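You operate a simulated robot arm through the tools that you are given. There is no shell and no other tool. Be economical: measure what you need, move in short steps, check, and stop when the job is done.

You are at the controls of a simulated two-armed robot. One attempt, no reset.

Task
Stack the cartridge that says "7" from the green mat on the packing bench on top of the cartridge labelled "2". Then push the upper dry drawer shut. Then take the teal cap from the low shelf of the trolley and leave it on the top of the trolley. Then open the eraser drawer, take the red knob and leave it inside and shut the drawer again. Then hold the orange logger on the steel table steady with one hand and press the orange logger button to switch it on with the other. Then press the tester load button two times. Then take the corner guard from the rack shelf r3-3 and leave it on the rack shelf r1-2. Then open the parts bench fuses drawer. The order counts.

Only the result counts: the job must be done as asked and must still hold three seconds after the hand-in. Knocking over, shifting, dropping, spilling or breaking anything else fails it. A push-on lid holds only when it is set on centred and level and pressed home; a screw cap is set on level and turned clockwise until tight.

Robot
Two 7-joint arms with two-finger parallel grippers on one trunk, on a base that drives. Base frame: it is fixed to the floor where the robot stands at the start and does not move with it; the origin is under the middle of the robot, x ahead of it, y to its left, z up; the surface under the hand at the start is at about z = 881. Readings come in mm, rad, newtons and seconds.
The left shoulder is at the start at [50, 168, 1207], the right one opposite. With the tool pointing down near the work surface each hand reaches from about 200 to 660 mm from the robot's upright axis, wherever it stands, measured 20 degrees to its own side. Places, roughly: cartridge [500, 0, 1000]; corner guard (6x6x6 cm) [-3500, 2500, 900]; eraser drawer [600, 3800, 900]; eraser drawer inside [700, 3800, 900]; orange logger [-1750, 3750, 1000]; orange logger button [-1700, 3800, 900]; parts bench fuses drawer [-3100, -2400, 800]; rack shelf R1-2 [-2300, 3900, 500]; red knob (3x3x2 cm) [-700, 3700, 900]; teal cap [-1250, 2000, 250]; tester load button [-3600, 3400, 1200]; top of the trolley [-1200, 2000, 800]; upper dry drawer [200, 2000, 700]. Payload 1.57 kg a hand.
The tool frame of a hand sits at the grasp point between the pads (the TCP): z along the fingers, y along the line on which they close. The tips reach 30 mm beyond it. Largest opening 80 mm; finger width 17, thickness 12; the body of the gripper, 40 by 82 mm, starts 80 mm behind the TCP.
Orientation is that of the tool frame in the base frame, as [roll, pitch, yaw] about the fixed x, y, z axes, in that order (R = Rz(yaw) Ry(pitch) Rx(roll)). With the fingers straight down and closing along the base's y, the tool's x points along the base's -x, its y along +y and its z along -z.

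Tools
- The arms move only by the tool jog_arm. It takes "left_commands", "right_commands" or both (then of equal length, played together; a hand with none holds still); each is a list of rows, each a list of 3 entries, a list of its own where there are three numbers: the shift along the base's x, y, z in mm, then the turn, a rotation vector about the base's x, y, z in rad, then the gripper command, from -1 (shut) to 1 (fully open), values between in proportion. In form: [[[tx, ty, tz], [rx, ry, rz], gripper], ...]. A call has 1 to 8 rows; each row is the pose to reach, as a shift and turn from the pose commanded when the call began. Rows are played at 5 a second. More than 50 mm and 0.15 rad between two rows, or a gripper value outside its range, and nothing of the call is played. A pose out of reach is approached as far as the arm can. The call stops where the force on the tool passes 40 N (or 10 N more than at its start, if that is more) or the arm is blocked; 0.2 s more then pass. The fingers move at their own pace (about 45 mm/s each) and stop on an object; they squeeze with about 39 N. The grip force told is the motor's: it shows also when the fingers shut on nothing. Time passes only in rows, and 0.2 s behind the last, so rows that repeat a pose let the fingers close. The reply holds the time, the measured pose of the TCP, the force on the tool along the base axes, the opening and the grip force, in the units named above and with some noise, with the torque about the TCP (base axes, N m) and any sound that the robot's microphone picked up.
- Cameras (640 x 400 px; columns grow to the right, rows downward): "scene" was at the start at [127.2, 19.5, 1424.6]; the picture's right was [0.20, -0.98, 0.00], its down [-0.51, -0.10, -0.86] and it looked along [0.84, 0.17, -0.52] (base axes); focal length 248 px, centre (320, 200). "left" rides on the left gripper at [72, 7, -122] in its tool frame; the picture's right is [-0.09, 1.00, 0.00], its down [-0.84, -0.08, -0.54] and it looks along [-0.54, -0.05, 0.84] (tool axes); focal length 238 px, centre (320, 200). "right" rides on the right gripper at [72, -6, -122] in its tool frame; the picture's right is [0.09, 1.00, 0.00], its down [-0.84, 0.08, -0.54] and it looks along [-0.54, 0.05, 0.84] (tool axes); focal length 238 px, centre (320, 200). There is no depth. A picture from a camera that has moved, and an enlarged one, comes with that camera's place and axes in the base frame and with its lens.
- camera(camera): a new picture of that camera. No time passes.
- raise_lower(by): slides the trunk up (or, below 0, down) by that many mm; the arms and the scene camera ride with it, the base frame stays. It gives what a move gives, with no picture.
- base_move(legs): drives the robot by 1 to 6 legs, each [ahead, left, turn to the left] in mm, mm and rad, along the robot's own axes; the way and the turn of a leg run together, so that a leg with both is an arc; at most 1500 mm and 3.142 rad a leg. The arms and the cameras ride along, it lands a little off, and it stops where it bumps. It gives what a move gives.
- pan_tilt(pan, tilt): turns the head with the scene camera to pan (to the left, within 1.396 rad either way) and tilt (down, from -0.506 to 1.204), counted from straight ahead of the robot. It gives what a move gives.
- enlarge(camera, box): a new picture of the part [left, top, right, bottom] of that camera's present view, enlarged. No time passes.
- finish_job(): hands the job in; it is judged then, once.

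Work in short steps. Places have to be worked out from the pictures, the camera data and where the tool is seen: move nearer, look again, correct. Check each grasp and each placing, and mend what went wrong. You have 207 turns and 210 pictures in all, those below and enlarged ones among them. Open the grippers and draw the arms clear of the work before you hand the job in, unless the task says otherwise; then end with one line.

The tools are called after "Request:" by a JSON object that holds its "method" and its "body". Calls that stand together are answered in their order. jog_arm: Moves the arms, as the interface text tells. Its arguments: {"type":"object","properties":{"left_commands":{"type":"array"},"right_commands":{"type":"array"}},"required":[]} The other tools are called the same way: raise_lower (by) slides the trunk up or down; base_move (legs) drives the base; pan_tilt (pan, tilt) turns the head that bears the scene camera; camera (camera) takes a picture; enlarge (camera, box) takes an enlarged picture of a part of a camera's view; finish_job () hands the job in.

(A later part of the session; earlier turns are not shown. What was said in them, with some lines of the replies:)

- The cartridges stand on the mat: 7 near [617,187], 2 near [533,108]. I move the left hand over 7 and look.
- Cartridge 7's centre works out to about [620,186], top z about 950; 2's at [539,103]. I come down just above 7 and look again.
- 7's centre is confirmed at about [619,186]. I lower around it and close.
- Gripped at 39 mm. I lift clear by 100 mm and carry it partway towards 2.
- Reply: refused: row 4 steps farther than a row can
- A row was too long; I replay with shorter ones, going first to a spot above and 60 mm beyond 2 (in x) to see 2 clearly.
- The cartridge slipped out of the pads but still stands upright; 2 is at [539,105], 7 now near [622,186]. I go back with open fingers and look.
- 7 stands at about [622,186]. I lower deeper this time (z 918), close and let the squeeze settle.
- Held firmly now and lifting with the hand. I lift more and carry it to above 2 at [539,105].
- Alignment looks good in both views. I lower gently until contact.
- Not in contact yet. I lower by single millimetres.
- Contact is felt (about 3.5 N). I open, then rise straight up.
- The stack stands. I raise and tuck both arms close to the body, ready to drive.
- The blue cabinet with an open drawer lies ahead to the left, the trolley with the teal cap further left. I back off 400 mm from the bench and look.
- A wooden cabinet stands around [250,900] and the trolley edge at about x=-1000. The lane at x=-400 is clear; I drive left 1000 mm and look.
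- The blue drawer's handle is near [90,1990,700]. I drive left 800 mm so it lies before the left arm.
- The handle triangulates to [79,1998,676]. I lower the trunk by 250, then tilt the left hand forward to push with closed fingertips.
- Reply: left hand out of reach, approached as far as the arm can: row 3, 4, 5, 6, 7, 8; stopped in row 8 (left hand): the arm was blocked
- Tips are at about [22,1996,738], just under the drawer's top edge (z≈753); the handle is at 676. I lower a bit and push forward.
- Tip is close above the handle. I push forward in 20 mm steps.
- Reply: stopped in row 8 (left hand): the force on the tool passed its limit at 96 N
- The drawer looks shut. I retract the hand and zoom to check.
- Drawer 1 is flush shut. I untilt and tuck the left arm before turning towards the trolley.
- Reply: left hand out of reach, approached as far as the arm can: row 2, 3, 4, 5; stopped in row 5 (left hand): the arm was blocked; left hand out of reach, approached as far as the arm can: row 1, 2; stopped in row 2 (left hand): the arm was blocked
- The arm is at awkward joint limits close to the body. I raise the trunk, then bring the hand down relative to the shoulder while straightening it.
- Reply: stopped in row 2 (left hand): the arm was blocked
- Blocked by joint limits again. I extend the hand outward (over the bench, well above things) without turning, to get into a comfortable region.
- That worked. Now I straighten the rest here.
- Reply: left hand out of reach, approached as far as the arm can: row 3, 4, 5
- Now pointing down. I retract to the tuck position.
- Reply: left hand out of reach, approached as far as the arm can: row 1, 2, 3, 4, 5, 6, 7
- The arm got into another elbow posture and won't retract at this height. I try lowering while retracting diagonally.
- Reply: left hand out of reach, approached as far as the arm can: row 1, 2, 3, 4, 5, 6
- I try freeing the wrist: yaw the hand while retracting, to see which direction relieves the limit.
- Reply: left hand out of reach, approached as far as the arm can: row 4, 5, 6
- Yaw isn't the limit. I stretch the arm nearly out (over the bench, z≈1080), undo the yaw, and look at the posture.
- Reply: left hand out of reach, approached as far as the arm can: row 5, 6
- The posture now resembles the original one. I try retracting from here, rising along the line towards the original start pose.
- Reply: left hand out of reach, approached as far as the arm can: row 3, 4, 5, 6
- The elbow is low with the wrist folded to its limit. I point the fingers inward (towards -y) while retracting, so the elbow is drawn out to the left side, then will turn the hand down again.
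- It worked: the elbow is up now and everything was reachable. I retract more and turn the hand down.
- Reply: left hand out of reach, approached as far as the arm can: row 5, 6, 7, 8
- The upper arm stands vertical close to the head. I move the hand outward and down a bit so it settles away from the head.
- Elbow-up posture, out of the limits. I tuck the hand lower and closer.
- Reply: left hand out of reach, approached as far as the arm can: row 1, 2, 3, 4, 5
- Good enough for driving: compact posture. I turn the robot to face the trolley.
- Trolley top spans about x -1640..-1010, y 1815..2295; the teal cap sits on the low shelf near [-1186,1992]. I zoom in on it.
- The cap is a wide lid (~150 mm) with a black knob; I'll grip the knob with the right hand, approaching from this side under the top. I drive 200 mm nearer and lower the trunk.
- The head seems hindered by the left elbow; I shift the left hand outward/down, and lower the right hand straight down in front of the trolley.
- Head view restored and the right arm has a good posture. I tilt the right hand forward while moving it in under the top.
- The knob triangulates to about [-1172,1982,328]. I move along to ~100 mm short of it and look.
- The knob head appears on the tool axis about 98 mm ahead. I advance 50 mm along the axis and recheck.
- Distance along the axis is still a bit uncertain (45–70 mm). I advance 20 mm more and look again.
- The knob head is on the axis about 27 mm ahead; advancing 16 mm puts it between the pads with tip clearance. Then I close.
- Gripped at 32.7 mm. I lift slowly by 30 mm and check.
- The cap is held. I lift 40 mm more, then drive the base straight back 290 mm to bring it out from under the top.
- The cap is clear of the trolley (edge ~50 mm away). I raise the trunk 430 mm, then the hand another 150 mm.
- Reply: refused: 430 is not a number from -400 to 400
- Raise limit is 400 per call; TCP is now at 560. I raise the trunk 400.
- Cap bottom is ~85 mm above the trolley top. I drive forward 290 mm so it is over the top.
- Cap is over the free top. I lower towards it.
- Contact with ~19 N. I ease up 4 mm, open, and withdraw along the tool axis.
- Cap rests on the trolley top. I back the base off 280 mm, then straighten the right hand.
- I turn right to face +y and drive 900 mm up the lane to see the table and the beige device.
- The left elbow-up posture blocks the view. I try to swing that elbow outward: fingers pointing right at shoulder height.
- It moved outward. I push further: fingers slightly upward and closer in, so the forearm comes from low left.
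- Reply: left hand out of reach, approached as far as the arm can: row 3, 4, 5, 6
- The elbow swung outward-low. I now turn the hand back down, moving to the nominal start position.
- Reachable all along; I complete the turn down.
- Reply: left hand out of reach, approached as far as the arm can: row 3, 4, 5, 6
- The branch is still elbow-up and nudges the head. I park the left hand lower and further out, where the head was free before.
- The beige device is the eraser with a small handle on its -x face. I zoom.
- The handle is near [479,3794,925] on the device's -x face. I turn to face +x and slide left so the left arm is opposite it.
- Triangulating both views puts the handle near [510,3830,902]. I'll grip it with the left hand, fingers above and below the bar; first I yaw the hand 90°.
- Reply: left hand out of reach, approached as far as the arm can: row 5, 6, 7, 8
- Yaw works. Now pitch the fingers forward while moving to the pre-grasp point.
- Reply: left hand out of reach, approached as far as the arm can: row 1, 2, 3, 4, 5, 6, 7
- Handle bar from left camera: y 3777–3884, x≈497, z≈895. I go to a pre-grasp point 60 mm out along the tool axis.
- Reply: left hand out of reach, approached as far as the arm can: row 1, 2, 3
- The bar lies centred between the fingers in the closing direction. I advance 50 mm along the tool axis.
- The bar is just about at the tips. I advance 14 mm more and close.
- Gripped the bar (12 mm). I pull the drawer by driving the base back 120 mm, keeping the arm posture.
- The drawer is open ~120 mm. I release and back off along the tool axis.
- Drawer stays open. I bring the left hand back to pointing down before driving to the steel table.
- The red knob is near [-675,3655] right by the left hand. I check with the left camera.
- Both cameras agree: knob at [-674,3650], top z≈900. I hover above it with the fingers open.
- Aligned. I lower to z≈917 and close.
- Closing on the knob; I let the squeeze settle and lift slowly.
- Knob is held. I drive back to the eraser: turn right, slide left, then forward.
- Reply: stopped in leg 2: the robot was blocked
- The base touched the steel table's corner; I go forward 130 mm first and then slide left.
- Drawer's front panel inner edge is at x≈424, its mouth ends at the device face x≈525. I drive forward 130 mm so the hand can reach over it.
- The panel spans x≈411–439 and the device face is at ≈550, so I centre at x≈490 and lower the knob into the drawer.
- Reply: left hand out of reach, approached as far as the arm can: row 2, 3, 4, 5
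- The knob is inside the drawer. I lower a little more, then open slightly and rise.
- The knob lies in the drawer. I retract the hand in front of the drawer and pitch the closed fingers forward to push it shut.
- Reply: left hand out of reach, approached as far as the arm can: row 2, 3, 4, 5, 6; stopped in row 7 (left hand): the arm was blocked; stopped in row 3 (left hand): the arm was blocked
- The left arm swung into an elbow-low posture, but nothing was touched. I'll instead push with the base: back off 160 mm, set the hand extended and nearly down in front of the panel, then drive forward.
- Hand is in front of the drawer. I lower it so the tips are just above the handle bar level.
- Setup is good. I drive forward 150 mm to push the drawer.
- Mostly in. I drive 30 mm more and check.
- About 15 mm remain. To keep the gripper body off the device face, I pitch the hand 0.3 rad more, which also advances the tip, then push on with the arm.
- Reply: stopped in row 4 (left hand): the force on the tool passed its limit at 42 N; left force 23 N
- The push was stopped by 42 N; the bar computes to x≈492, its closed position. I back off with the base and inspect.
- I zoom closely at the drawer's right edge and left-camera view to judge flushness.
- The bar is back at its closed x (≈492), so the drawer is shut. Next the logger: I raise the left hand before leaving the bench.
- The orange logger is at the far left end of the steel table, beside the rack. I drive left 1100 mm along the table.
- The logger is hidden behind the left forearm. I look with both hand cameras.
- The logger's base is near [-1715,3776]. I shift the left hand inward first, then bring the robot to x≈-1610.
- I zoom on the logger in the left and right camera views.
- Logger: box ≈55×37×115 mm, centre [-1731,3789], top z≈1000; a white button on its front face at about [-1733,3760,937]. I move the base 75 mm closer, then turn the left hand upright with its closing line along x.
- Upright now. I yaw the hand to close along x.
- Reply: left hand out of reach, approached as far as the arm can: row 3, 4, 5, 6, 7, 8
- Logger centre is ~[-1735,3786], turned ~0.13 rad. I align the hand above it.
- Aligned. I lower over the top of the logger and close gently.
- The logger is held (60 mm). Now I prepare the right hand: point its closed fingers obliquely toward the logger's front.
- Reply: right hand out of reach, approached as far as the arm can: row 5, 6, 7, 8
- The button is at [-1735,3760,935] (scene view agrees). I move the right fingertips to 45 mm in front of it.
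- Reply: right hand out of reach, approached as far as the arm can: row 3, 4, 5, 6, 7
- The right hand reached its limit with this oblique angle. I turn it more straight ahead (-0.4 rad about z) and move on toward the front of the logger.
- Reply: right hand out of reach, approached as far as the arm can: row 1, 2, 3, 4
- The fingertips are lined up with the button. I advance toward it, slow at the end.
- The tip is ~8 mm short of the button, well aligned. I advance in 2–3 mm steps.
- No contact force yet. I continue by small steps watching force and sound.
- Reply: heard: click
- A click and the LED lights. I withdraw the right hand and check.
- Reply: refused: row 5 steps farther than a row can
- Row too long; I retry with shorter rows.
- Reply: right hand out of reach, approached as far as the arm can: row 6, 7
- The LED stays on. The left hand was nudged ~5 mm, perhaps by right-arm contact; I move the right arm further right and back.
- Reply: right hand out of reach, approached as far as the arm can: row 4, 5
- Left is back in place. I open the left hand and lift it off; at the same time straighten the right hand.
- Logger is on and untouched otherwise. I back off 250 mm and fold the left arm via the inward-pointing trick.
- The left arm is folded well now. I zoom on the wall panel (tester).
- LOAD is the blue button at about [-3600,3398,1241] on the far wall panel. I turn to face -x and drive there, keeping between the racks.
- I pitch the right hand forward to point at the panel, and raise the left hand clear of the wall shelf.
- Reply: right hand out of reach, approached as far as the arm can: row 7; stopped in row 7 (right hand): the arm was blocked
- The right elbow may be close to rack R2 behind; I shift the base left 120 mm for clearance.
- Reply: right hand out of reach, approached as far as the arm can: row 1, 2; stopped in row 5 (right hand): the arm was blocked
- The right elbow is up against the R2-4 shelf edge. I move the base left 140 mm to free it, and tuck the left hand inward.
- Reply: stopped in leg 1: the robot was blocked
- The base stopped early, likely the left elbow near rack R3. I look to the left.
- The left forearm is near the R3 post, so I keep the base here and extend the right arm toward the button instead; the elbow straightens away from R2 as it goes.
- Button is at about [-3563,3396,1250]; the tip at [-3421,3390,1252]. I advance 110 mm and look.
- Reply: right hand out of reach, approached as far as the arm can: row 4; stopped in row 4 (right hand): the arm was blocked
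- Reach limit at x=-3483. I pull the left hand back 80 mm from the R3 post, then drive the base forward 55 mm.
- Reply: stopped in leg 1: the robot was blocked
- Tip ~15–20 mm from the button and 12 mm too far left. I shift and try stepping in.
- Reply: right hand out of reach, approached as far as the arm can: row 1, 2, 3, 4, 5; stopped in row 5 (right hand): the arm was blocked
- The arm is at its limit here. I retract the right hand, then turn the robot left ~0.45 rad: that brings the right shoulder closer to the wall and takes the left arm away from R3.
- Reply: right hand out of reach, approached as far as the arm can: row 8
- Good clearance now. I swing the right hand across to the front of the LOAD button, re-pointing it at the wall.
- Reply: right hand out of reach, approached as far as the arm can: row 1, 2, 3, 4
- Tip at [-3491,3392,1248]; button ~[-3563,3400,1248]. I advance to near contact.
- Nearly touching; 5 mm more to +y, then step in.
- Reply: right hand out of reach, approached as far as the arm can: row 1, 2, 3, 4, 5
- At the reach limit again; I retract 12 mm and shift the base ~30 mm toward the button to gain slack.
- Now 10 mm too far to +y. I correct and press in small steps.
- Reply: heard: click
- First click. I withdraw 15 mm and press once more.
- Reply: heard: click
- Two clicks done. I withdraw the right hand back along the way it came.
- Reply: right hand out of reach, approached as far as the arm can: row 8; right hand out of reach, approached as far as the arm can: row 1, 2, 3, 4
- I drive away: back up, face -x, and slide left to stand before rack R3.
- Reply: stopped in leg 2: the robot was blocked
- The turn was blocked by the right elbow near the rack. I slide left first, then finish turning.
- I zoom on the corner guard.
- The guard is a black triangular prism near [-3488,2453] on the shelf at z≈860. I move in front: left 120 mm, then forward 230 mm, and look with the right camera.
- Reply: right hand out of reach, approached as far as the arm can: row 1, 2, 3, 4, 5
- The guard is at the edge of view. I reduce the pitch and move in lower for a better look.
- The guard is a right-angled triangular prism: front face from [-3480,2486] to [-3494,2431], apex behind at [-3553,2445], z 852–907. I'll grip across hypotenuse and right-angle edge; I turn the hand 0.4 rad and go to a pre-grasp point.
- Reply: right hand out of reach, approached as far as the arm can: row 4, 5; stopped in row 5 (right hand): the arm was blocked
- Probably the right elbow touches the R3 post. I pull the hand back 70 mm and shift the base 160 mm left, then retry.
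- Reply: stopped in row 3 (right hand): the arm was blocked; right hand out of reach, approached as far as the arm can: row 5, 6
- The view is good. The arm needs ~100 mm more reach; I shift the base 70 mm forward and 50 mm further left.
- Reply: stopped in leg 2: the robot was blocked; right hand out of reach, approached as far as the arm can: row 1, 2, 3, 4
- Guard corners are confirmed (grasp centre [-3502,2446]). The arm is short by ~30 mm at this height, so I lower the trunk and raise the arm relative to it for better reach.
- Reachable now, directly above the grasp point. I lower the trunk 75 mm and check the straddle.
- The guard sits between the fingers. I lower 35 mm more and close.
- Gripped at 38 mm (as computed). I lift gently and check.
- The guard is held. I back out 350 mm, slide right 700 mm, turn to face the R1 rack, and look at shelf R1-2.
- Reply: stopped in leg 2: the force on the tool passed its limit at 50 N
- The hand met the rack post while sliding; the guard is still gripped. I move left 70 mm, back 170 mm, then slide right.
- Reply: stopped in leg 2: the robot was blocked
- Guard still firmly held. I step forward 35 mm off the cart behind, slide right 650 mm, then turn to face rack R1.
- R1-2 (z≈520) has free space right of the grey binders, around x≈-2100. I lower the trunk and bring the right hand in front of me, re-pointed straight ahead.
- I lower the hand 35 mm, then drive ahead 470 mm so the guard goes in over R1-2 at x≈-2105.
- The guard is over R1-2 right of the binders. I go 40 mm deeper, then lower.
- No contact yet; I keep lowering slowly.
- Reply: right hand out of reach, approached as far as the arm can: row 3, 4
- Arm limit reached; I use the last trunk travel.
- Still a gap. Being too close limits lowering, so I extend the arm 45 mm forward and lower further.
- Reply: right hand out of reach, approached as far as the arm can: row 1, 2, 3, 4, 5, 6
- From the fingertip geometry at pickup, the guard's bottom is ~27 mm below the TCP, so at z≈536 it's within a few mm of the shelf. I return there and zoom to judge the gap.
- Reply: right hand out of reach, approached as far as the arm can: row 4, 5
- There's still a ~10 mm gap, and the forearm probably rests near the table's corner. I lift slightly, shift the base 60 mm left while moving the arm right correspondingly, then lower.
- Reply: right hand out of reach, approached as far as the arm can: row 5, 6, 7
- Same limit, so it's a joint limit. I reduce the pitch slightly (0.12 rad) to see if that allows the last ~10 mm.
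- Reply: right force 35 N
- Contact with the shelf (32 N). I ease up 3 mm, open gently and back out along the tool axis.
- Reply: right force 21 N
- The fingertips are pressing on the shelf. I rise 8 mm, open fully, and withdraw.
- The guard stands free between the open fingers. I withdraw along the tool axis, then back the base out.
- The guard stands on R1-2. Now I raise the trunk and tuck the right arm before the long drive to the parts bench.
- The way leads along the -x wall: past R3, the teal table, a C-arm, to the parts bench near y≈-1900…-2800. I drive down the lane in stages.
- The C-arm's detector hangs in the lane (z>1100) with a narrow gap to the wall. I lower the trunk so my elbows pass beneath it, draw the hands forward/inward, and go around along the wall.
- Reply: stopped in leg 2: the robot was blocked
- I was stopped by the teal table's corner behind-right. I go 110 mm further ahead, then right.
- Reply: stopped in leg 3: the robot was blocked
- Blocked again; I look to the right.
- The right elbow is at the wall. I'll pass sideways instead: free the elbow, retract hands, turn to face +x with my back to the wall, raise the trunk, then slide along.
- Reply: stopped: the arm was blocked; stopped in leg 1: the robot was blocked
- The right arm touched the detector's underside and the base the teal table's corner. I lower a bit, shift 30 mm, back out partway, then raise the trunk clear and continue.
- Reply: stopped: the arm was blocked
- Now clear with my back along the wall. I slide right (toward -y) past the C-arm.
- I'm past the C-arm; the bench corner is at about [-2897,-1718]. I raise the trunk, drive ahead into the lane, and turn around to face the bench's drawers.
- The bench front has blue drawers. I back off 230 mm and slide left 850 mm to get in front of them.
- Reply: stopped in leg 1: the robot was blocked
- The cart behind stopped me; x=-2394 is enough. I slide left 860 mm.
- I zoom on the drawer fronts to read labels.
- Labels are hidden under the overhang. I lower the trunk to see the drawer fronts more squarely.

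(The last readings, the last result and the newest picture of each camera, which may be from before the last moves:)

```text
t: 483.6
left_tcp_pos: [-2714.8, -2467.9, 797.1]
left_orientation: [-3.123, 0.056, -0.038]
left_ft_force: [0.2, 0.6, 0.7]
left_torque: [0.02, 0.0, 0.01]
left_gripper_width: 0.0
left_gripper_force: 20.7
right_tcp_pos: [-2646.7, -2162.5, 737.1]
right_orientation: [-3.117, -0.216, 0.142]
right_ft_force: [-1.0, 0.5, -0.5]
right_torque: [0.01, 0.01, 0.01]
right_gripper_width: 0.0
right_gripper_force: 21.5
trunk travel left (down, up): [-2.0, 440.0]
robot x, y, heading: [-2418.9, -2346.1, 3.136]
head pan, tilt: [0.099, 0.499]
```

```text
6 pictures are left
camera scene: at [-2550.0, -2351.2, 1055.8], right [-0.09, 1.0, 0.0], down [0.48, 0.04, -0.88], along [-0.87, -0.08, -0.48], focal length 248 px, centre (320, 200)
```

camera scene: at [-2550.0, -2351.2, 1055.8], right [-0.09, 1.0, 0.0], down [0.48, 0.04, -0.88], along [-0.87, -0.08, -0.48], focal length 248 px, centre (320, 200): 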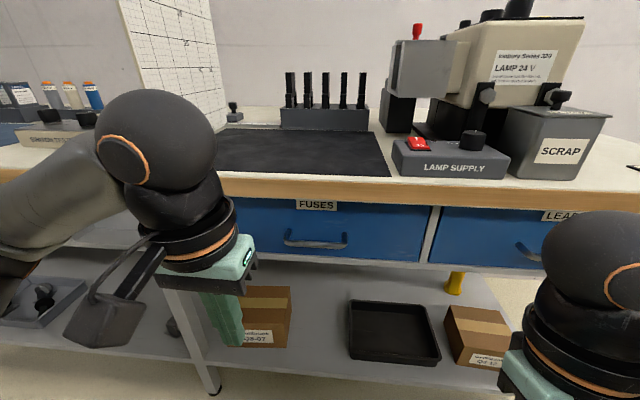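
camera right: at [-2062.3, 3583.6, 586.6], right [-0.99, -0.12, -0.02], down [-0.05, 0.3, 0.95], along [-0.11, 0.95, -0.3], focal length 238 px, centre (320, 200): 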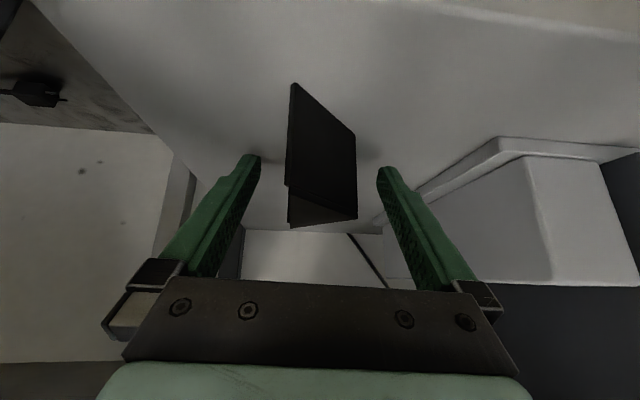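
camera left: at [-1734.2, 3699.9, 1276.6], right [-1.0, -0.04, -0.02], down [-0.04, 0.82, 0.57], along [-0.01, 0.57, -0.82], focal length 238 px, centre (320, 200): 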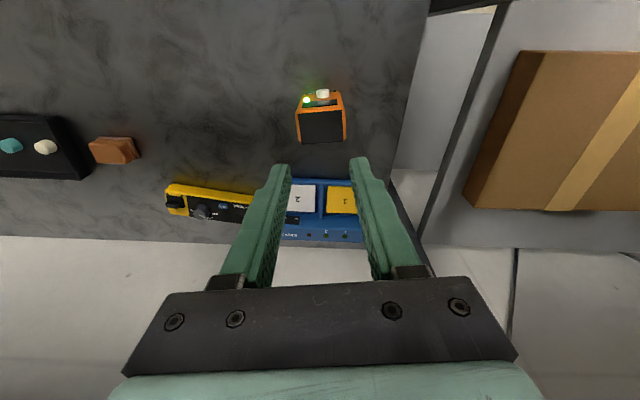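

The centre drawer is FUSES; its handle triangulates to [-2939,-2395,743], bar from y≈-2453 to -2333. I raise the trunk 250, shift the base 80 mm right, and yaw the left hand 90° as for the eraser.

Request:
{"method": "raise_lower", "body": {"by": 250}}

Request:
{"method": "base_move", "body": {"legs": [[0, -80, 0]]}}

Request:
{"method": "jog_arm", "body": {"left_commands": [[[0, 0, 0], [0, -0.02, 0.15], -1], [[0, 0, 0], [0, -0.03, 0.3], -1], [[0, 0, 0], [0, -0.04, 0.45], -1], [[0, 0, 0], [0, -0.05, 0.6], -1], [[0, 0, 0], [0, -0.05, 0.745], -1], [[0, 0, 0], [0, -0.05, 0.89], -1], [[0, 0, 0], [0, -0.05, 1.035], -1], [[0, 0, 0], [0, -0.05, 1.18], -1]]}}

Request:
{"method": "jog_arm", "body": {"left_commands": [[[0, 0, 0], [0, 0, 0.145], -1], [[0, 0, 0], [0, 0, 0.29], -1], [[0, 0, 0], [0, 0, 0.42], -1]]}}

```text
t: 486.1
left_tcp_pos: [-2715.4, -2468.4, 1048.4]
left_orientation: [-3.122, 0.058, -0.04]
left_ft_force: [0.4, -0.1, 0.4]
left_torque: [-0.03, 0.02, -0.03]
left_gripper_width: 0.0
left_gripper_force: 21.0
right_tcp_pos: [-2646.4, -2162.9, 985.6]
right_orientation: [-3.118, -0.214, 0.144]
right_ft_force: [-0.1, 0.9, 0.8]
right_torque: [-0.05, -0.02, -0.01]
right_gripper_width: 0.1
right_gripper_force: 20.9
trunk travel left (down, up): [-252.0, 190.0]
robot x, y, heading: [-2419.2, -2344.7, 3.136]
head pan, tilt: [0.099, 0.499]
```

```text
t: 487.5
left_tcp_pos: [-2713.7, -2389.4, 1048.0]
left_orientation: [-3.121, 0.056, -0.036]
left_ft_force: [-0.3, 0.7, -1.2]
left_torque: [-0.02, -0.02, -0.02]
left_gripper_width: 0.0
left_gripper_force: 21.4
right_tcp_pos: [-2645.1, -2082.4, 986.1]
right_orientation: [-3.118, -0.214, 0.145]
right_ft_force: [0.1, 0.5, 0.2]
right_torque: [0.03, -0.03, 0.02]
right_gripper_width: 0.0
right_gripper_force: 21.1
trunk travel left (down, up): [-252.0, 190.0]
robot x, y, heading: [-2415.9, -2267.1, 3.137]
head pan, tilt: [0.099, 0.499]
```

```text
refused: row 1 steps farther than a row can; nothing moved
```

```text
t: 488.3
left_tcp_pos: [-2714.2, -2389.0, 1048.5]
left_orientation: [-3.123, 0.055, 0.385]
left_ft_force: [0.7, 0.3, -0.2]
left_torque: [0.0, 0.01, 0.04]
left_gripper_width: 0.0
left_gripper_force: 21.4
right_tcp_pos: [-2645.7, -2083.4, 987.0]
right_orientation: [-3.119, -0.215, 0.142]
right_ft_force: [0.4, -0.3, -0.3]
right_torque: [-0.01, 0.0, -0.01]
right_gripper_width: 0.3
right_gripper_force: 21.3
trunk travel left (down, up): [-252.0, 190.0]
robot x, y, heading: [-2415.1, -2265.4, 3.136]
head pan, tilt: [0.099, 0.499]
```

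One call was refused (rotation step too large), the other ran. I finish the yaw (1.185 rad more).

Request:
{"method": "jog_arm", "body": {"left_commands": [[[0, 0, 0], [0, 0, 0.147], -1], [[0, 0, 0], [0, 0, 0.294], -1], [[0, 0, 0], [0, 0, 0.441], -1], [[0, 0, 0], [0, 0, 0.588], -1], [[0, 0, 0], [0, 0, 0.735], -1], [[0, 0, 0], [0, 0, 0.882], -1], [[0, 0, 0], [0, 0, 1.03], -1], [[0, 0, 0], [0, 0, 1.177], -1]]}}

Request:
{"method": "jog_arm", "body": {"left_commands": [[[-15, 0, -25], [0, 0.135, 0], -0.6], [[-30, 0, -50], [0, 0.27, 0], -0.4], [[-50, 0, -78], [0, 0.405, 0], -0.2], [[-70, -2, -106], [0, 0.54, 0], -0.2], [[-90, -4, -134], [0, 0.675, 0], -0.2], [[-110, -6, -162], [0, 0.81, 0], -0.2], [[-130, -6, -190], [0, 0.945, 0], -0.2]]}}

Request:
{"method": "camera", "body": {"camera": "left"}}

```text
t: 490.1
left_tcp_pos: [-2715.2, -2389.8, 1048.9]
left_orientation: [-3.123, 0.053, 1.565]
left_ft_force: [0.5, -0.2, -0.3]
left_torque: [0.01, -0.02, -0.01]
left_gripper_width: 0.1
left_gripper_force: 21.2
right_tcp_pos: [-2644.2, -2083.0, 987.9]
right_orientation: [-3.119, -0.214, 0.144]
right_ft_force: [-0.4, -0.1, -0.1]
right_torque: [0.0, 0.01, -0.01]
right_gripper_width: 0.0
right_gripper_force: 21.7
trunk travel left (down, up): [-252.0, 190.0]
robot x, y, heading: [-2419.0, -2267.3, 3.133]
head pan, tilt: [0.099, 0.499]
```

```text
t: 491.4
left_tcp_pos: [-2857.5, -2301.0, 1036.1]
left_orientation: [-2.53, -0.267, 1.663]
left_ft_force: [0.3, -0.4, 0.6]
left_torque: [0.01, 0.03, 0.04]
left_gripper_width: 32.1
left_gripper_force: 0.2
left hand out of reach, approached as far as the arm can: row 4, 5, 6
right_tcp_pos: [-2646.3, -2083.5, 985.4]
right_orientation: [-3.117, -0.214, 0.144]
right_ft_force: [-0.3, -0.5, 0.1]
right_torque: [0.0, -0.02, 0.01]
right_gripper_width: 0.0
right_gripper_force: 21.7
trunk travel left (down, up): [-252.0, 190.0]
robot x, y, heading: [-2417.9, -2264.1, 3.136]
head pan, tilt: [0.099, 0.499]
stopped in row 6 (left hand): the arm was blocked; the commanded pose is now the measured one
```

```text
5 pictures are left
camera left: at [-2787.3, -2249.7, 1146.3], right [0.81, 0.14, -0.58], down [0.34, -0.91, 0.25], along [-0.49, -0.4, -0.78], focal length 238 px, centre (320, 200)
```

left: 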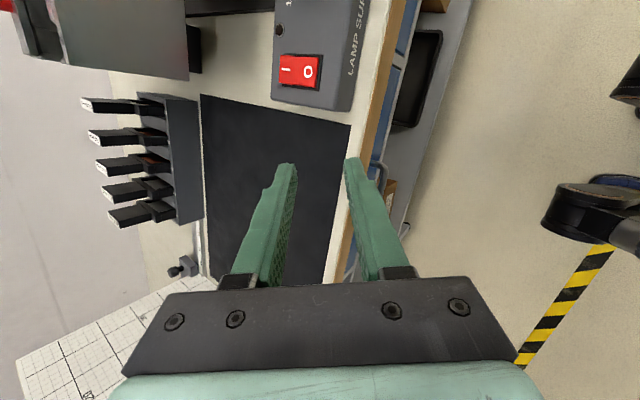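

The left wrist hit a limit with this yaw. I return the hand to pointing down in front of the bench and will yaw it the other way.

Request:
{"method": "jog_arm", "body": {"left_commands": [[[25, -15, 5], [-0.03, -0.12, 0], -1], [[50, -32, 8], [-0.07, -0.25, 0], -1], [[78, -50, 10], [-0.1, -0.38, 0], -1], [[106, -68, 12], [-0.14, -0.51, 0], -1], [[138, -86, 12], [-0.174, -0.636, 0], -1]]}}

Request:
{"method": "jog_arm", "body": {"left_commands": [[[0, 0, 0], [0, 0, -0.147], -1], [[0, 0, 0], [0, 0, -0.294], -1], [[0, 0, 0], [0, 0, -0.441], -1], [[0, 0, 0], [0, 0, -0.588], -1], [[0, 0, 0], [0, 0, -0.735], -1], [[0, 0, 0], [0, 0, -0.882], -1], [[0, 0, 0], [0, 0, -1.03], -1], [[0, 0, 0], [0, 0, -1.177], -1]]}}

Request:
{"method": "jog_arm", "body": {"left_commands": [[[0, 0, 0], [0, 0, -0.147], -1], [[0, 0, 0], [0, 0, -0.294], -1], [[0, 0, 0], [0, 0, -0.441], -1], [[0, 0, 0], [0, 0, -0.588], -1], [[0, 0, 0], [0, 0, -0.735], -1], [[0, 0, 0], [0, 0, -0.882], -1], [[0, 0, 0], [0, 0, -1.03], -1], [[0, 0, 0], [0, 0, -1.177], -1]]}}

```text
t: 492.6
left_tcp_pos: [-2719.4, -2385.5, 1047.6]
left_orientation: [-3.138, 0.002, 1.747]
left_ft_force: [0.2, 0.2, -0.3]
left_torque: [0.01, -0.02, 0.04]
left_gripper_width: 0.1
left_gripper_force: 21.1
right_tcp_pos: [-2646.2, -2084.1, 985.7]
right_orientation: [-3.118, -0.215, 0.144]
right_ft_force: [0.5, -0.2, -0.1]
right_torque: [-0.05, 0.02, -0.02]
right_gripper_width: 0.0
right_gripper_force: 21.3
trunk travel left (down, up): [-252.0, 190.0]
robot x, y, heading: [-2418.0, -2263.0, 3.138]
head pan, tilt: [0.099, 0.499]
```

```text
t: 494.4
left_tcp_pos: [-2719.6, -2385.5, 1047.7]
left_orientation: [-3.138, 0.003, 0.566]
left_ft_force: [-0.8, 0.5, 0.0]
left_torque: [0.0, -0.02, -0.01]
left_gripper_width: 0.0
left_gripper_force: 21.9
right_tcp_pos: [-2647.2, -2084.2, 986.8]
right_orientation: [-3.12, -0.215, 0.144]
right_ft_force: [1.0, 0.0, 0.3]
right_torque: [0.0, 0.02, 0.0]
right_gripper_width: 0.1
right_gripper_force: 21.6
trunk travel left (down, up): [-252.0, 190.0]
robot x, y, heading: [-2417.6, -2263.5, 3.137]
head pan, tilt: [0.099, 0.499]
```

```text
t: 496.2
left_tcp_pos: [-2720.2, -2386.0, 1047.7]
left_orientation: [-3.138, 0.003, -0.612]
left_ft_force: [0.1, -0.5, -0.1]
left_torque: [0.03, -0.02, -0.01]
left_gripper_width: 0.0
left_gripper_force: 21.1
right_tcp_pos: [-2644.6, -2083.0, 985.3]
right_orientation: [-3.119, -0.214, 0.142]
right_ft_force: [0.2, -0.5, -0.1]
right_torque: [0.02, 0.04, -0.01]
right_gripper_width: 0.0
right_gripper_force: 21.6
trunk travel left (down, up): [-252.0, 190.0]
robot x, y, heading: [-2419.0, -2265.0, 3.134]
head pan, tilt: [0.099, 0.499]
```

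I finish the yaw to -1.57 while lowering the hand in front of the bench edge.

Request:
{"method": "jog_arm", "body": {"left_commands": [[[-4, 0, -24], [0, 0, -0.137], -1], [[-8, 0, -48], [0, 0, -0.274], -1], [[-12, -2, -72], [0, 0, -0.411], -1], [[-16, -4, -96], [0, 0, -0.548], -1], [[-20, -6, -120], [0, 0, -0.685], -1], [[-24, -8, -144], [0, 0, -0.822], -1], [[-28, -8, -165], [0, 0, -0.958], -1]]}}

Request:
{"method": "jog_arm", "body": {"left_commands": [[[-12, 0, -5], [0, 0.135, 0], -0.6], [[-24, 0, -12], [0, 0.27, 0], -0.4], [[-38, 0, -24], [0, 0.405, 0], -0.2], [[-54, 0, -38], [0, 0.54, 0], -0.2], [[-72, 0, -54], [0, 0.675, 0], -0.2], [[-90, 0, -70], [0, 0.81, 0], -0.2], [[-106, 0, -86], [0, 0.945, 0], -0.2]]}}

```text
t: 497.8
left_tcp_pos: [-2749.5, -2392.5, 882.5]
left_orientation: [-3.139, 0.004, -1.57]
left_ft_force: [-0.2, 0.4, -0.2]
left_torque: [0.03, -0.01, -0.02]
left_gripper_width: 0.0
left_gripper_force: 20.9
right_tcp_pos: [-2645.1, -2084.3, 986.3]
right_orientation: [-3.119, -0.213, 0.143]
right_ft_force: [0.7, -0.7, -0.2]
right_torque: [0.03, -0.01, 0.01]
right_gripper_width: 0.0
right_gripper_force: 21.2
trunk travel left (down, up): [-252.0, 190.0]
robot x, y, heading: [-2414.4, -2263.6, 3.138]
head pan, tilt: [0.099, 0.499]
```

```text
t: 499.4
left_tcp_pos: [-2854.2, -2393.8, 796.5]
left_orientation: [2.202, 0.004, -1.571]
left_ft_force: [-0.5, -0.5, -0.3]
left_torque: [0.02, 0.01, -0.01]
left_gripper_width: 31.6
left_gripper_force: 0.2
right_tcp_pos: [-2645.2, -2083.5, 986.8]
right_orientation: [-3.119, -0.215, 0.144]
right_ft_force: [-0.2, -0.1, 0.5]
right_torque: [0.04, 0.05, -0.02]
right_gripper_width: 0.0
right_gripper_force: 21.2
trunk travel left (down, up): [-252.0, 190.0]
robot x, y, heading: [-2420.2, -2265.2, 3.135]
head pan, tilt: [0.099, 0.499]
```

That worked fully. I check alignment with the left camera.

Request:
{"method": "camera", "body": {"camera": "left"}}

```text
4 pictures are left
camera left: at [-2760.3, -2466.5, 872.0], right [-0.59, 0.09, 0.81], down [0.48, 0.84, 0.26], along [-0.65, 0.54, -0.53], focal length 238 px, centre (320, 200)
```

left: 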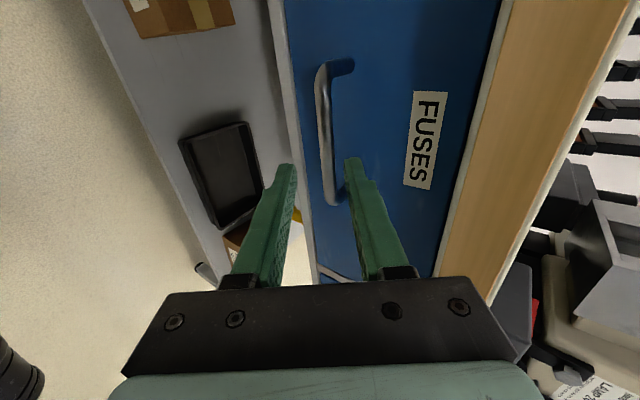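

The bar is at x≈-2933, z≈743, centred between the fingers. I advance onto it and close.

Request:
{"method": "jog_arm", "body": {"left_commands": [[[-18, 0, -12], [0, 0, 0], -0.2], [[-36, 0, -24], [0, 0, 0], -0.2], [[-52, 0, -35], [0, 0, 0], -0.2], [[-64, 0, -43], [0, 0, 0], -0.2], [[-64, 0, -43], [0, 0, 0], -1], [[-64, 0, -43], [0, 0, 0], -1], [[-64, 0, -43], [0, 0, 0], -1], [[-64, 0, -43], [0, 0, 0], -1]]}}

```text
t: 500.3
left_tcp_pos: [-2904.0, -2393.6, 764.1]
left_orientation: [2.196, 0.007, -1.568]
left_ft_force: [14.9, -3.7, 8.5]
left_torque: [0.03, 0.41, 0.18]
left_gripper_width: 31.2
left_gripper_force: 0.1
right_tcp_pos: [-2643.7, -2083.7, 986.4]
right_orientation: [-3.117, -0.213, 0.144]
right_ft_force: [0.2, -0.3, -1.0]
right_torque: [0.0, 0.0, -0.02]
right_gripper_width: 0.0
right_gripper_force: 21.2
trunk travel left (down, up): [-252.0, 190.0]
robot x, y, heading: [-2416.2, -2266.3, 3.136]
head pan, tilt: [0.099, 0.499]
stopped in row 4 (left hand): the force on the tool passed its limit at 49 N (the readings are from after the stop); the commanded pose is now the measured one
```

Something was touched at 49 N just before the bar. I back 12 mm and zoom with the left camera.

Request:
{"method": "jog_arm", "body": {"left_commands": [[[6, 0, 4], [0, 0, 0], -0.2], [[10, 0, 7], [0, 0, 0], -0.2]]}}

Request:
{"method": "enlarge", "body": {"camera": "left", "box": [220, 40, 440, 240]}}

```text
t: 500.9
left_tcp_pos: [-2897.6, -2394.0, 769.3]
left_orientation: [2.199, 0.006, -1.569]
left_ft_force: [0.1, 0.1, -0.3]
left_torque: [-0.02, -0.03, 0.02]
left_gripper_width: 32.1
left_gripper_force: 0.1
right_tcp_pos: [-2647.1, -2084.3, 986.7]
right_orientation: [-3.118, -0.215, 0.145]
right_ft_force: [-0.3, 0.1, 0.1]
right_torque: [0.01, -0.01, 0.01]
right_gripper_width: 0.1
right_gripper_force: 21.6
trunk travel left (down, up): [-252.0, 190.0]
robot x, y, heading: [-2419.8, -2261.9, 3.134]
head pan, tilt: [0.099, 0.499]
```

```text
2.00 times, centred on (330, 140) of left
camera zoom: at [-2802.2, -2466.3, 844.7], right [-0.58, 0.09, 0.81], down [0.48, 0.84, 0.26], along [-0.65, 0.54, -0.53], focal length 477 px, centre (300, 320)
```

zoom: 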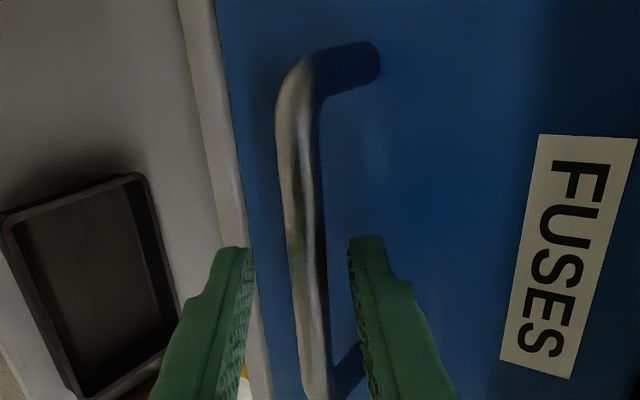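

Only the upper fingertip hit the drawer face. I make the hand more horizontal (pitch +0.36), narrow the opening to 22 mm, and approach again so the tips pass just beyond the bar.

Request:
{"method": "jog_arm", "body": {"left_commands": [[[10, 0, -4], [0, 0.12, 0], -0.45], [[20, 0, -7], [0, 0.24, 0], -0.45], [[24, 0, -8], [0, 0.36, 0], -0.45]]}}

Request:
{"method": "jog_arm", "body": {"left_commands": [[[-12, 0, -3], [0, 0, 0], -0.45], [[-23, 0, -6], [0, 0, 0], -0.45], [[-33, 0, -9], [0, 0, 0], -0.45], [[-33, 0, -9], [0, 0, 0], -1], [[-33, 0, -9], [0, 0, 0], -1], [[-33, 0, -9], [0, 0, 0], -1], [[-33, 0, -9], [0, 0, 0], -1]]}}

```text
t: 501.7
left_tcp_pos: [-2870.9, -2394.2, 762.5]
left_orientation: [1.836, 0.007, -1.572]
left_ft_force: [-0.7, -2.6, 6.3]
left_torque: [-0.06, 0.13, 0.11]
left_gripper_width: 27.7
left_gripper_force: 3.2
right_tcp_pos: [-2644.9, -2083.8, 987.0]
right_orientation: [-3.118, -0.213, 0.145]
right_ft_force: [-0.7, -0.2, 0.0]
right_torque: [0.04, 0.03, 0.02]
right_gripper_width: 0.0
right_gripper_force: 21.0
trunk travel left (down, up): [-252.0, 190.0]
robot x, y, heading: [-2416.0, -2265.6, 3.135]
head pan, tilt: [0.099, 0.499]
```

```text
t: 503.2
left_tcp_pos: [-2907.8, -2393.3, 764.8]
left_orientation: [1.808, 0.009, -1.572]
left_ft_force: [10.5, -2.9, 10.8]
left_torque: [-0.19, 0.05, -0.08]
left_gripper_width: 11.8
left_gripper_force: 29.1
right_tcp_pos: [-2644.1, -2084.1, 985.5]
right_orientation: [-3.119, -0.212, 0.144]
right_ft_force: [0.5, -0.3, -0.9]
right_torque: [0.03, 0.04, -0.02]
right_gripper_width: 0.2
right_gripper_force: 21.2
trunk travel left (down, up): [-252.0, 190.0]
robot x, y, heading: [-2417.9, -2261.5, 3.136]
head pan, tilt: [0.099, 0.499]
stopped in row 7 (left hand): the force on the tool passed its limit at 40 N (the readings are from after the stop); the commanded pose is now the measured one
```

Gripping 11.8 mm – the bar. I pull by driving the base back 70 mm and check that the grip holds.

Request:
{"method": "base_move", "body": {"legs": [[-70, 0, 0]]}}

Request:
{"method": "enlarge", "body": {"camera": "left", "box": [160, 0, 480, 280]}}

```text
t: 504.2
left_tcp_pos: [-2839.2, -2393.4, 764.9]
left_orientation: [1.807, 0.01, -1.573]
left_ft_force: [-0.2, 1.0, 15.0]
left_torque: [-0.24, 0.06, 0.22]
left_gripper_width: 11.7
left_gripper_force: 28.8
right_tcp_pos: [-2574.3, -2083.8, 986.5]
right_orientation: [-3.118, -0.212, 0.143]
right_ft_force: [0.4, 0.7, 0.5]
right_torque: [0.0, -0.02, 0.01]
right_gripper_width: 0.0
right_gripper_force: 21.9
trunk travel left (down, up): [-252.0, 190.0]
robot x, y, heading: [-2348.1, -2264.2, 3.142]
head pan, tilt: [0.099, 0.499]
```

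```text
1.43 times, centred on (320, 140) of left
camera zoom: at [-2723.2, -2466.1, 797.9], right [-0.23, 0.08, 0.97], down [0.55, 0.84, 0.06], along [-0.8, 0.54, -0.24], focal length 340 px, centre (320, 286)
```

zoom: 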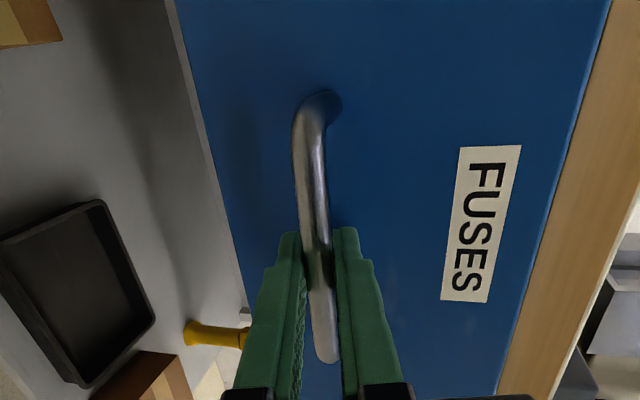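

The drawer follows. I pull 140 mm further.

Request:
{"method": "base_move", "body": {"legs": [[-140, 0, 0]]}}

```text
t: 505.6
left_tcp_pos: [-2700.3, -2392.7, 764.4]
left_orientation: [1.808, 0.011, -1.574]
left_ft_force: [-1.1, 3.1, 6.7]
left_torque: [-0.24, -0.04, 0.23]
left_gripper_width: 11.7
left_gripper_force: 29.4
right_tcp_pos: [-2435.6, -2085.2, 986.4]
right_orientation: [-3.12, -0.215, 0.144]
right_ft_force: [0.4, -0.6, 0.3]
right_torque: [-0.01, 0.0, 0.01]
right_gripper_width: 0.1
right_gripper_force: 21.1
trunk travel left (down, up): [-252.0, 190.0]
robot x, y, heading: [-2208.0, -2265.5, 3.135]
head pan, tilt: [0.099, 0.499]
```

Open by ~210 mm. I pull a little more (50 mm), stopping if it resists.

Request:
{"method": "base_move", "body": {"legs": [[-50, 0, 0]]}}

Request:
{"method": "camera", "body": {"camera": "scene"}}

```text
t: 506.5
left_tcp_pos: [-2651.3, -2393.7, 764.8]
left_orientation: [1.809, 0.01, -1.573]
left_ft_force: [1.8, 3.3, 2.3]
left_torque: [-0.26, 0.01, 0.38]
left_gripper_width: 11.6
left_gripper_force: 28.7
right_tcp_pos: [-2386.7, -2085.3, 984.7]
right_orientation: [-3.12, -0.215, 0.142]
right_ft_force: [0.1, -0.2, 0.3]
right_torque: [-0.01, 0.02, -0.01]
right_gripper_width: 0.2
right_gripper_force: 21.6
trunk travel left (down, up): [-252.0, 190.0]
robot x, y, heading: [-2158.6, -2265.1, 3.133]
head pan, tilt: [0.099, 0.499]
```

```text
1 pictures are left
camera scene: at [-2290.3, -2272.8, 1305.8], right [-0.09, 1.0, 0.0], down [0.48, 0.04, -0.88], along [-0.87, -0.08, -0.48], focal length 248 px, centre (320, 200)
```

scene: 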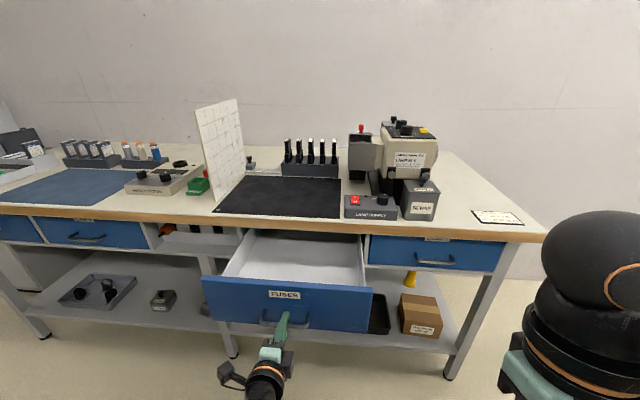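

The FUSES drawer is wide open. I release the bar and draw the left hand straight back.

Request:
{"method": "jog_arm", "body": {"left_commands": [[[0, 0, 0], [0, 0, 0], -0.5], [[0, 0, 0], [0, 0, 0], -0.3], [[0, 0, 0], [0, 0, 0], -0.3], [[10, 0, 2.5], [0, 0, 0], -0.3], [[25, 0, 6], [0, 0, 0], -0.3], [[45, 0, 11], [0, 0, 0], -0.3], [[70, 0, 18], [0, 0, 0], -0.3]]}}

```text
t: 508.1
left_tcp_pos: [-2581.4, -2392.8, 783.4]
left_orientation: [1.807, 0.008, -1.575]
left_ft_force: [-0.1, 0.0, -0.4]
left_torque: [-0.02, -0.02, 0.0]
left_gripper_width: 28.3
left_gripper_force: 0.1
right_tcp_pos: [-2386.1, -2085.7, 985.8]
right_orientation: [-3.117, -0.214, 0.142]
right_ft_force: [-0.3, 1.3, 0.2]
right_torque: [0.01, -0.03, 0.04]
right_gripper_width: 0.0
right_gripper_force: 21.2
trunk travel left (down, up): [-252.0, 190.0]
robot x, y, heading: [-2160.3, -2265.4, 3.133]
head pan, tilt: [0.099, 0.499]
```

Free of the handle. I back the base off 100 mm, open both grippers, and take the last picture to confirm.

Request:
{"method": "base_move", "body": {"legs": [[-100, 0, 0]]}}

Request:
{"method": "jog_arm", "body": {"left_commands": [[[0, 0, 0], [0, 0, 0], 0.5], [[0, 0, 0], [0, 0, 0], 1], [[0, 0, 0], [0, 0, 0], 1]], "right_commands": [[[0, 0, 0], [0, 0, 0], 0.5], [[0, 0, 0], [0, 0, 0], 1], [[0, 0, 0], [0, 0, 0], 1]]}}

Request:
{"method": "camera", "body": {"camera": "scene"}}

```text
t: 509.2
left_tcp_pos: [-2482.7, -2394.3, 783.2]
left_orientation: [1.808, 0.009, -1.574]
left_ft_force: [0.6, -0.6, -0.4]
left_torque: [-0.01, -0.03, 0.0]
left_gripper_width: 28.1
left_gripper_force: 0.1
right_tcp_pos: [-2286.8, -2085.5, 986.2]
right_orientation: [-3.118, -0.215, 0.142]
right_ft_force: [-0.4, 0.0, 0.5]
right_torque: [0.01, 0.02, -0.04]
right_gripper_width: 0.1
right_gripper_force: 21.2
trunk travel left (down, up): [-252.0, 190.0]
robot x, y, heading: [-2062.1, -2267.4, 3.132]
head pan, tilt: [0.099, 0.499]
```

```text
t: 510.1
left_tcp_pos: [-2482.4, -2393.8, 783.3]
left_orientation: [1.806, 0.012, -1.575]
left_ft_force: [1.0, 0.1, 0.8]
left_torque: [-0.02, 0.01, -0.01]
left_gripper_width: 80.2
left_gripper_force: 0.1
right_tcp_pos: [-2289.1, -2086.9, 985.8]
right_orientation: [-3.117, -0.215, 0.143]
right_ft_force: [-0.2, 0.8, 0.9]
right_torque: [0.01, 0.01, 0.01]
right_gripper_width: 65.9
right_gripper_force: 0.1
trunk travel left (down, up): [-252.0, 190.0]
robot x, y, heading: [-2060.0, -2266.5, 3.136]
head pan, tilt: [0.099, 0.499]
```

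```text
0 pictures are left
camera scene: at [-2191.5, -2273.7, 1305.8], right [-0.09, 1.0, 0.0], down [0.48, 0.04, -0.88], along [-0.87, -0.08, -0.48], focal length 248 px, centre (320, 200)
```

scene: 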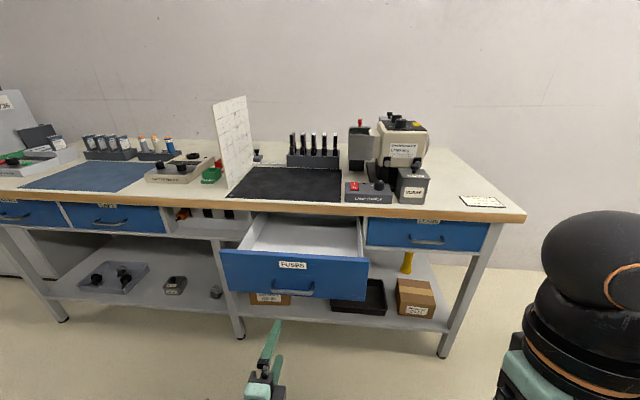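

The FUSES drawer is open, the grippers are open and both arms are clear. I hand the job in.

Request:
{"method": "finish_job", "body": {}}

```text
The job is handed in.
```

I carried out all eight steps in the order given and handed the job in. The eraser drawer I judged shut from its measured closed position. My base bumped the steel table, rack R3 and two carts while driving. My arms also touched racks R2 and R3 and the underside of the C-arm. I didn't see anything move.
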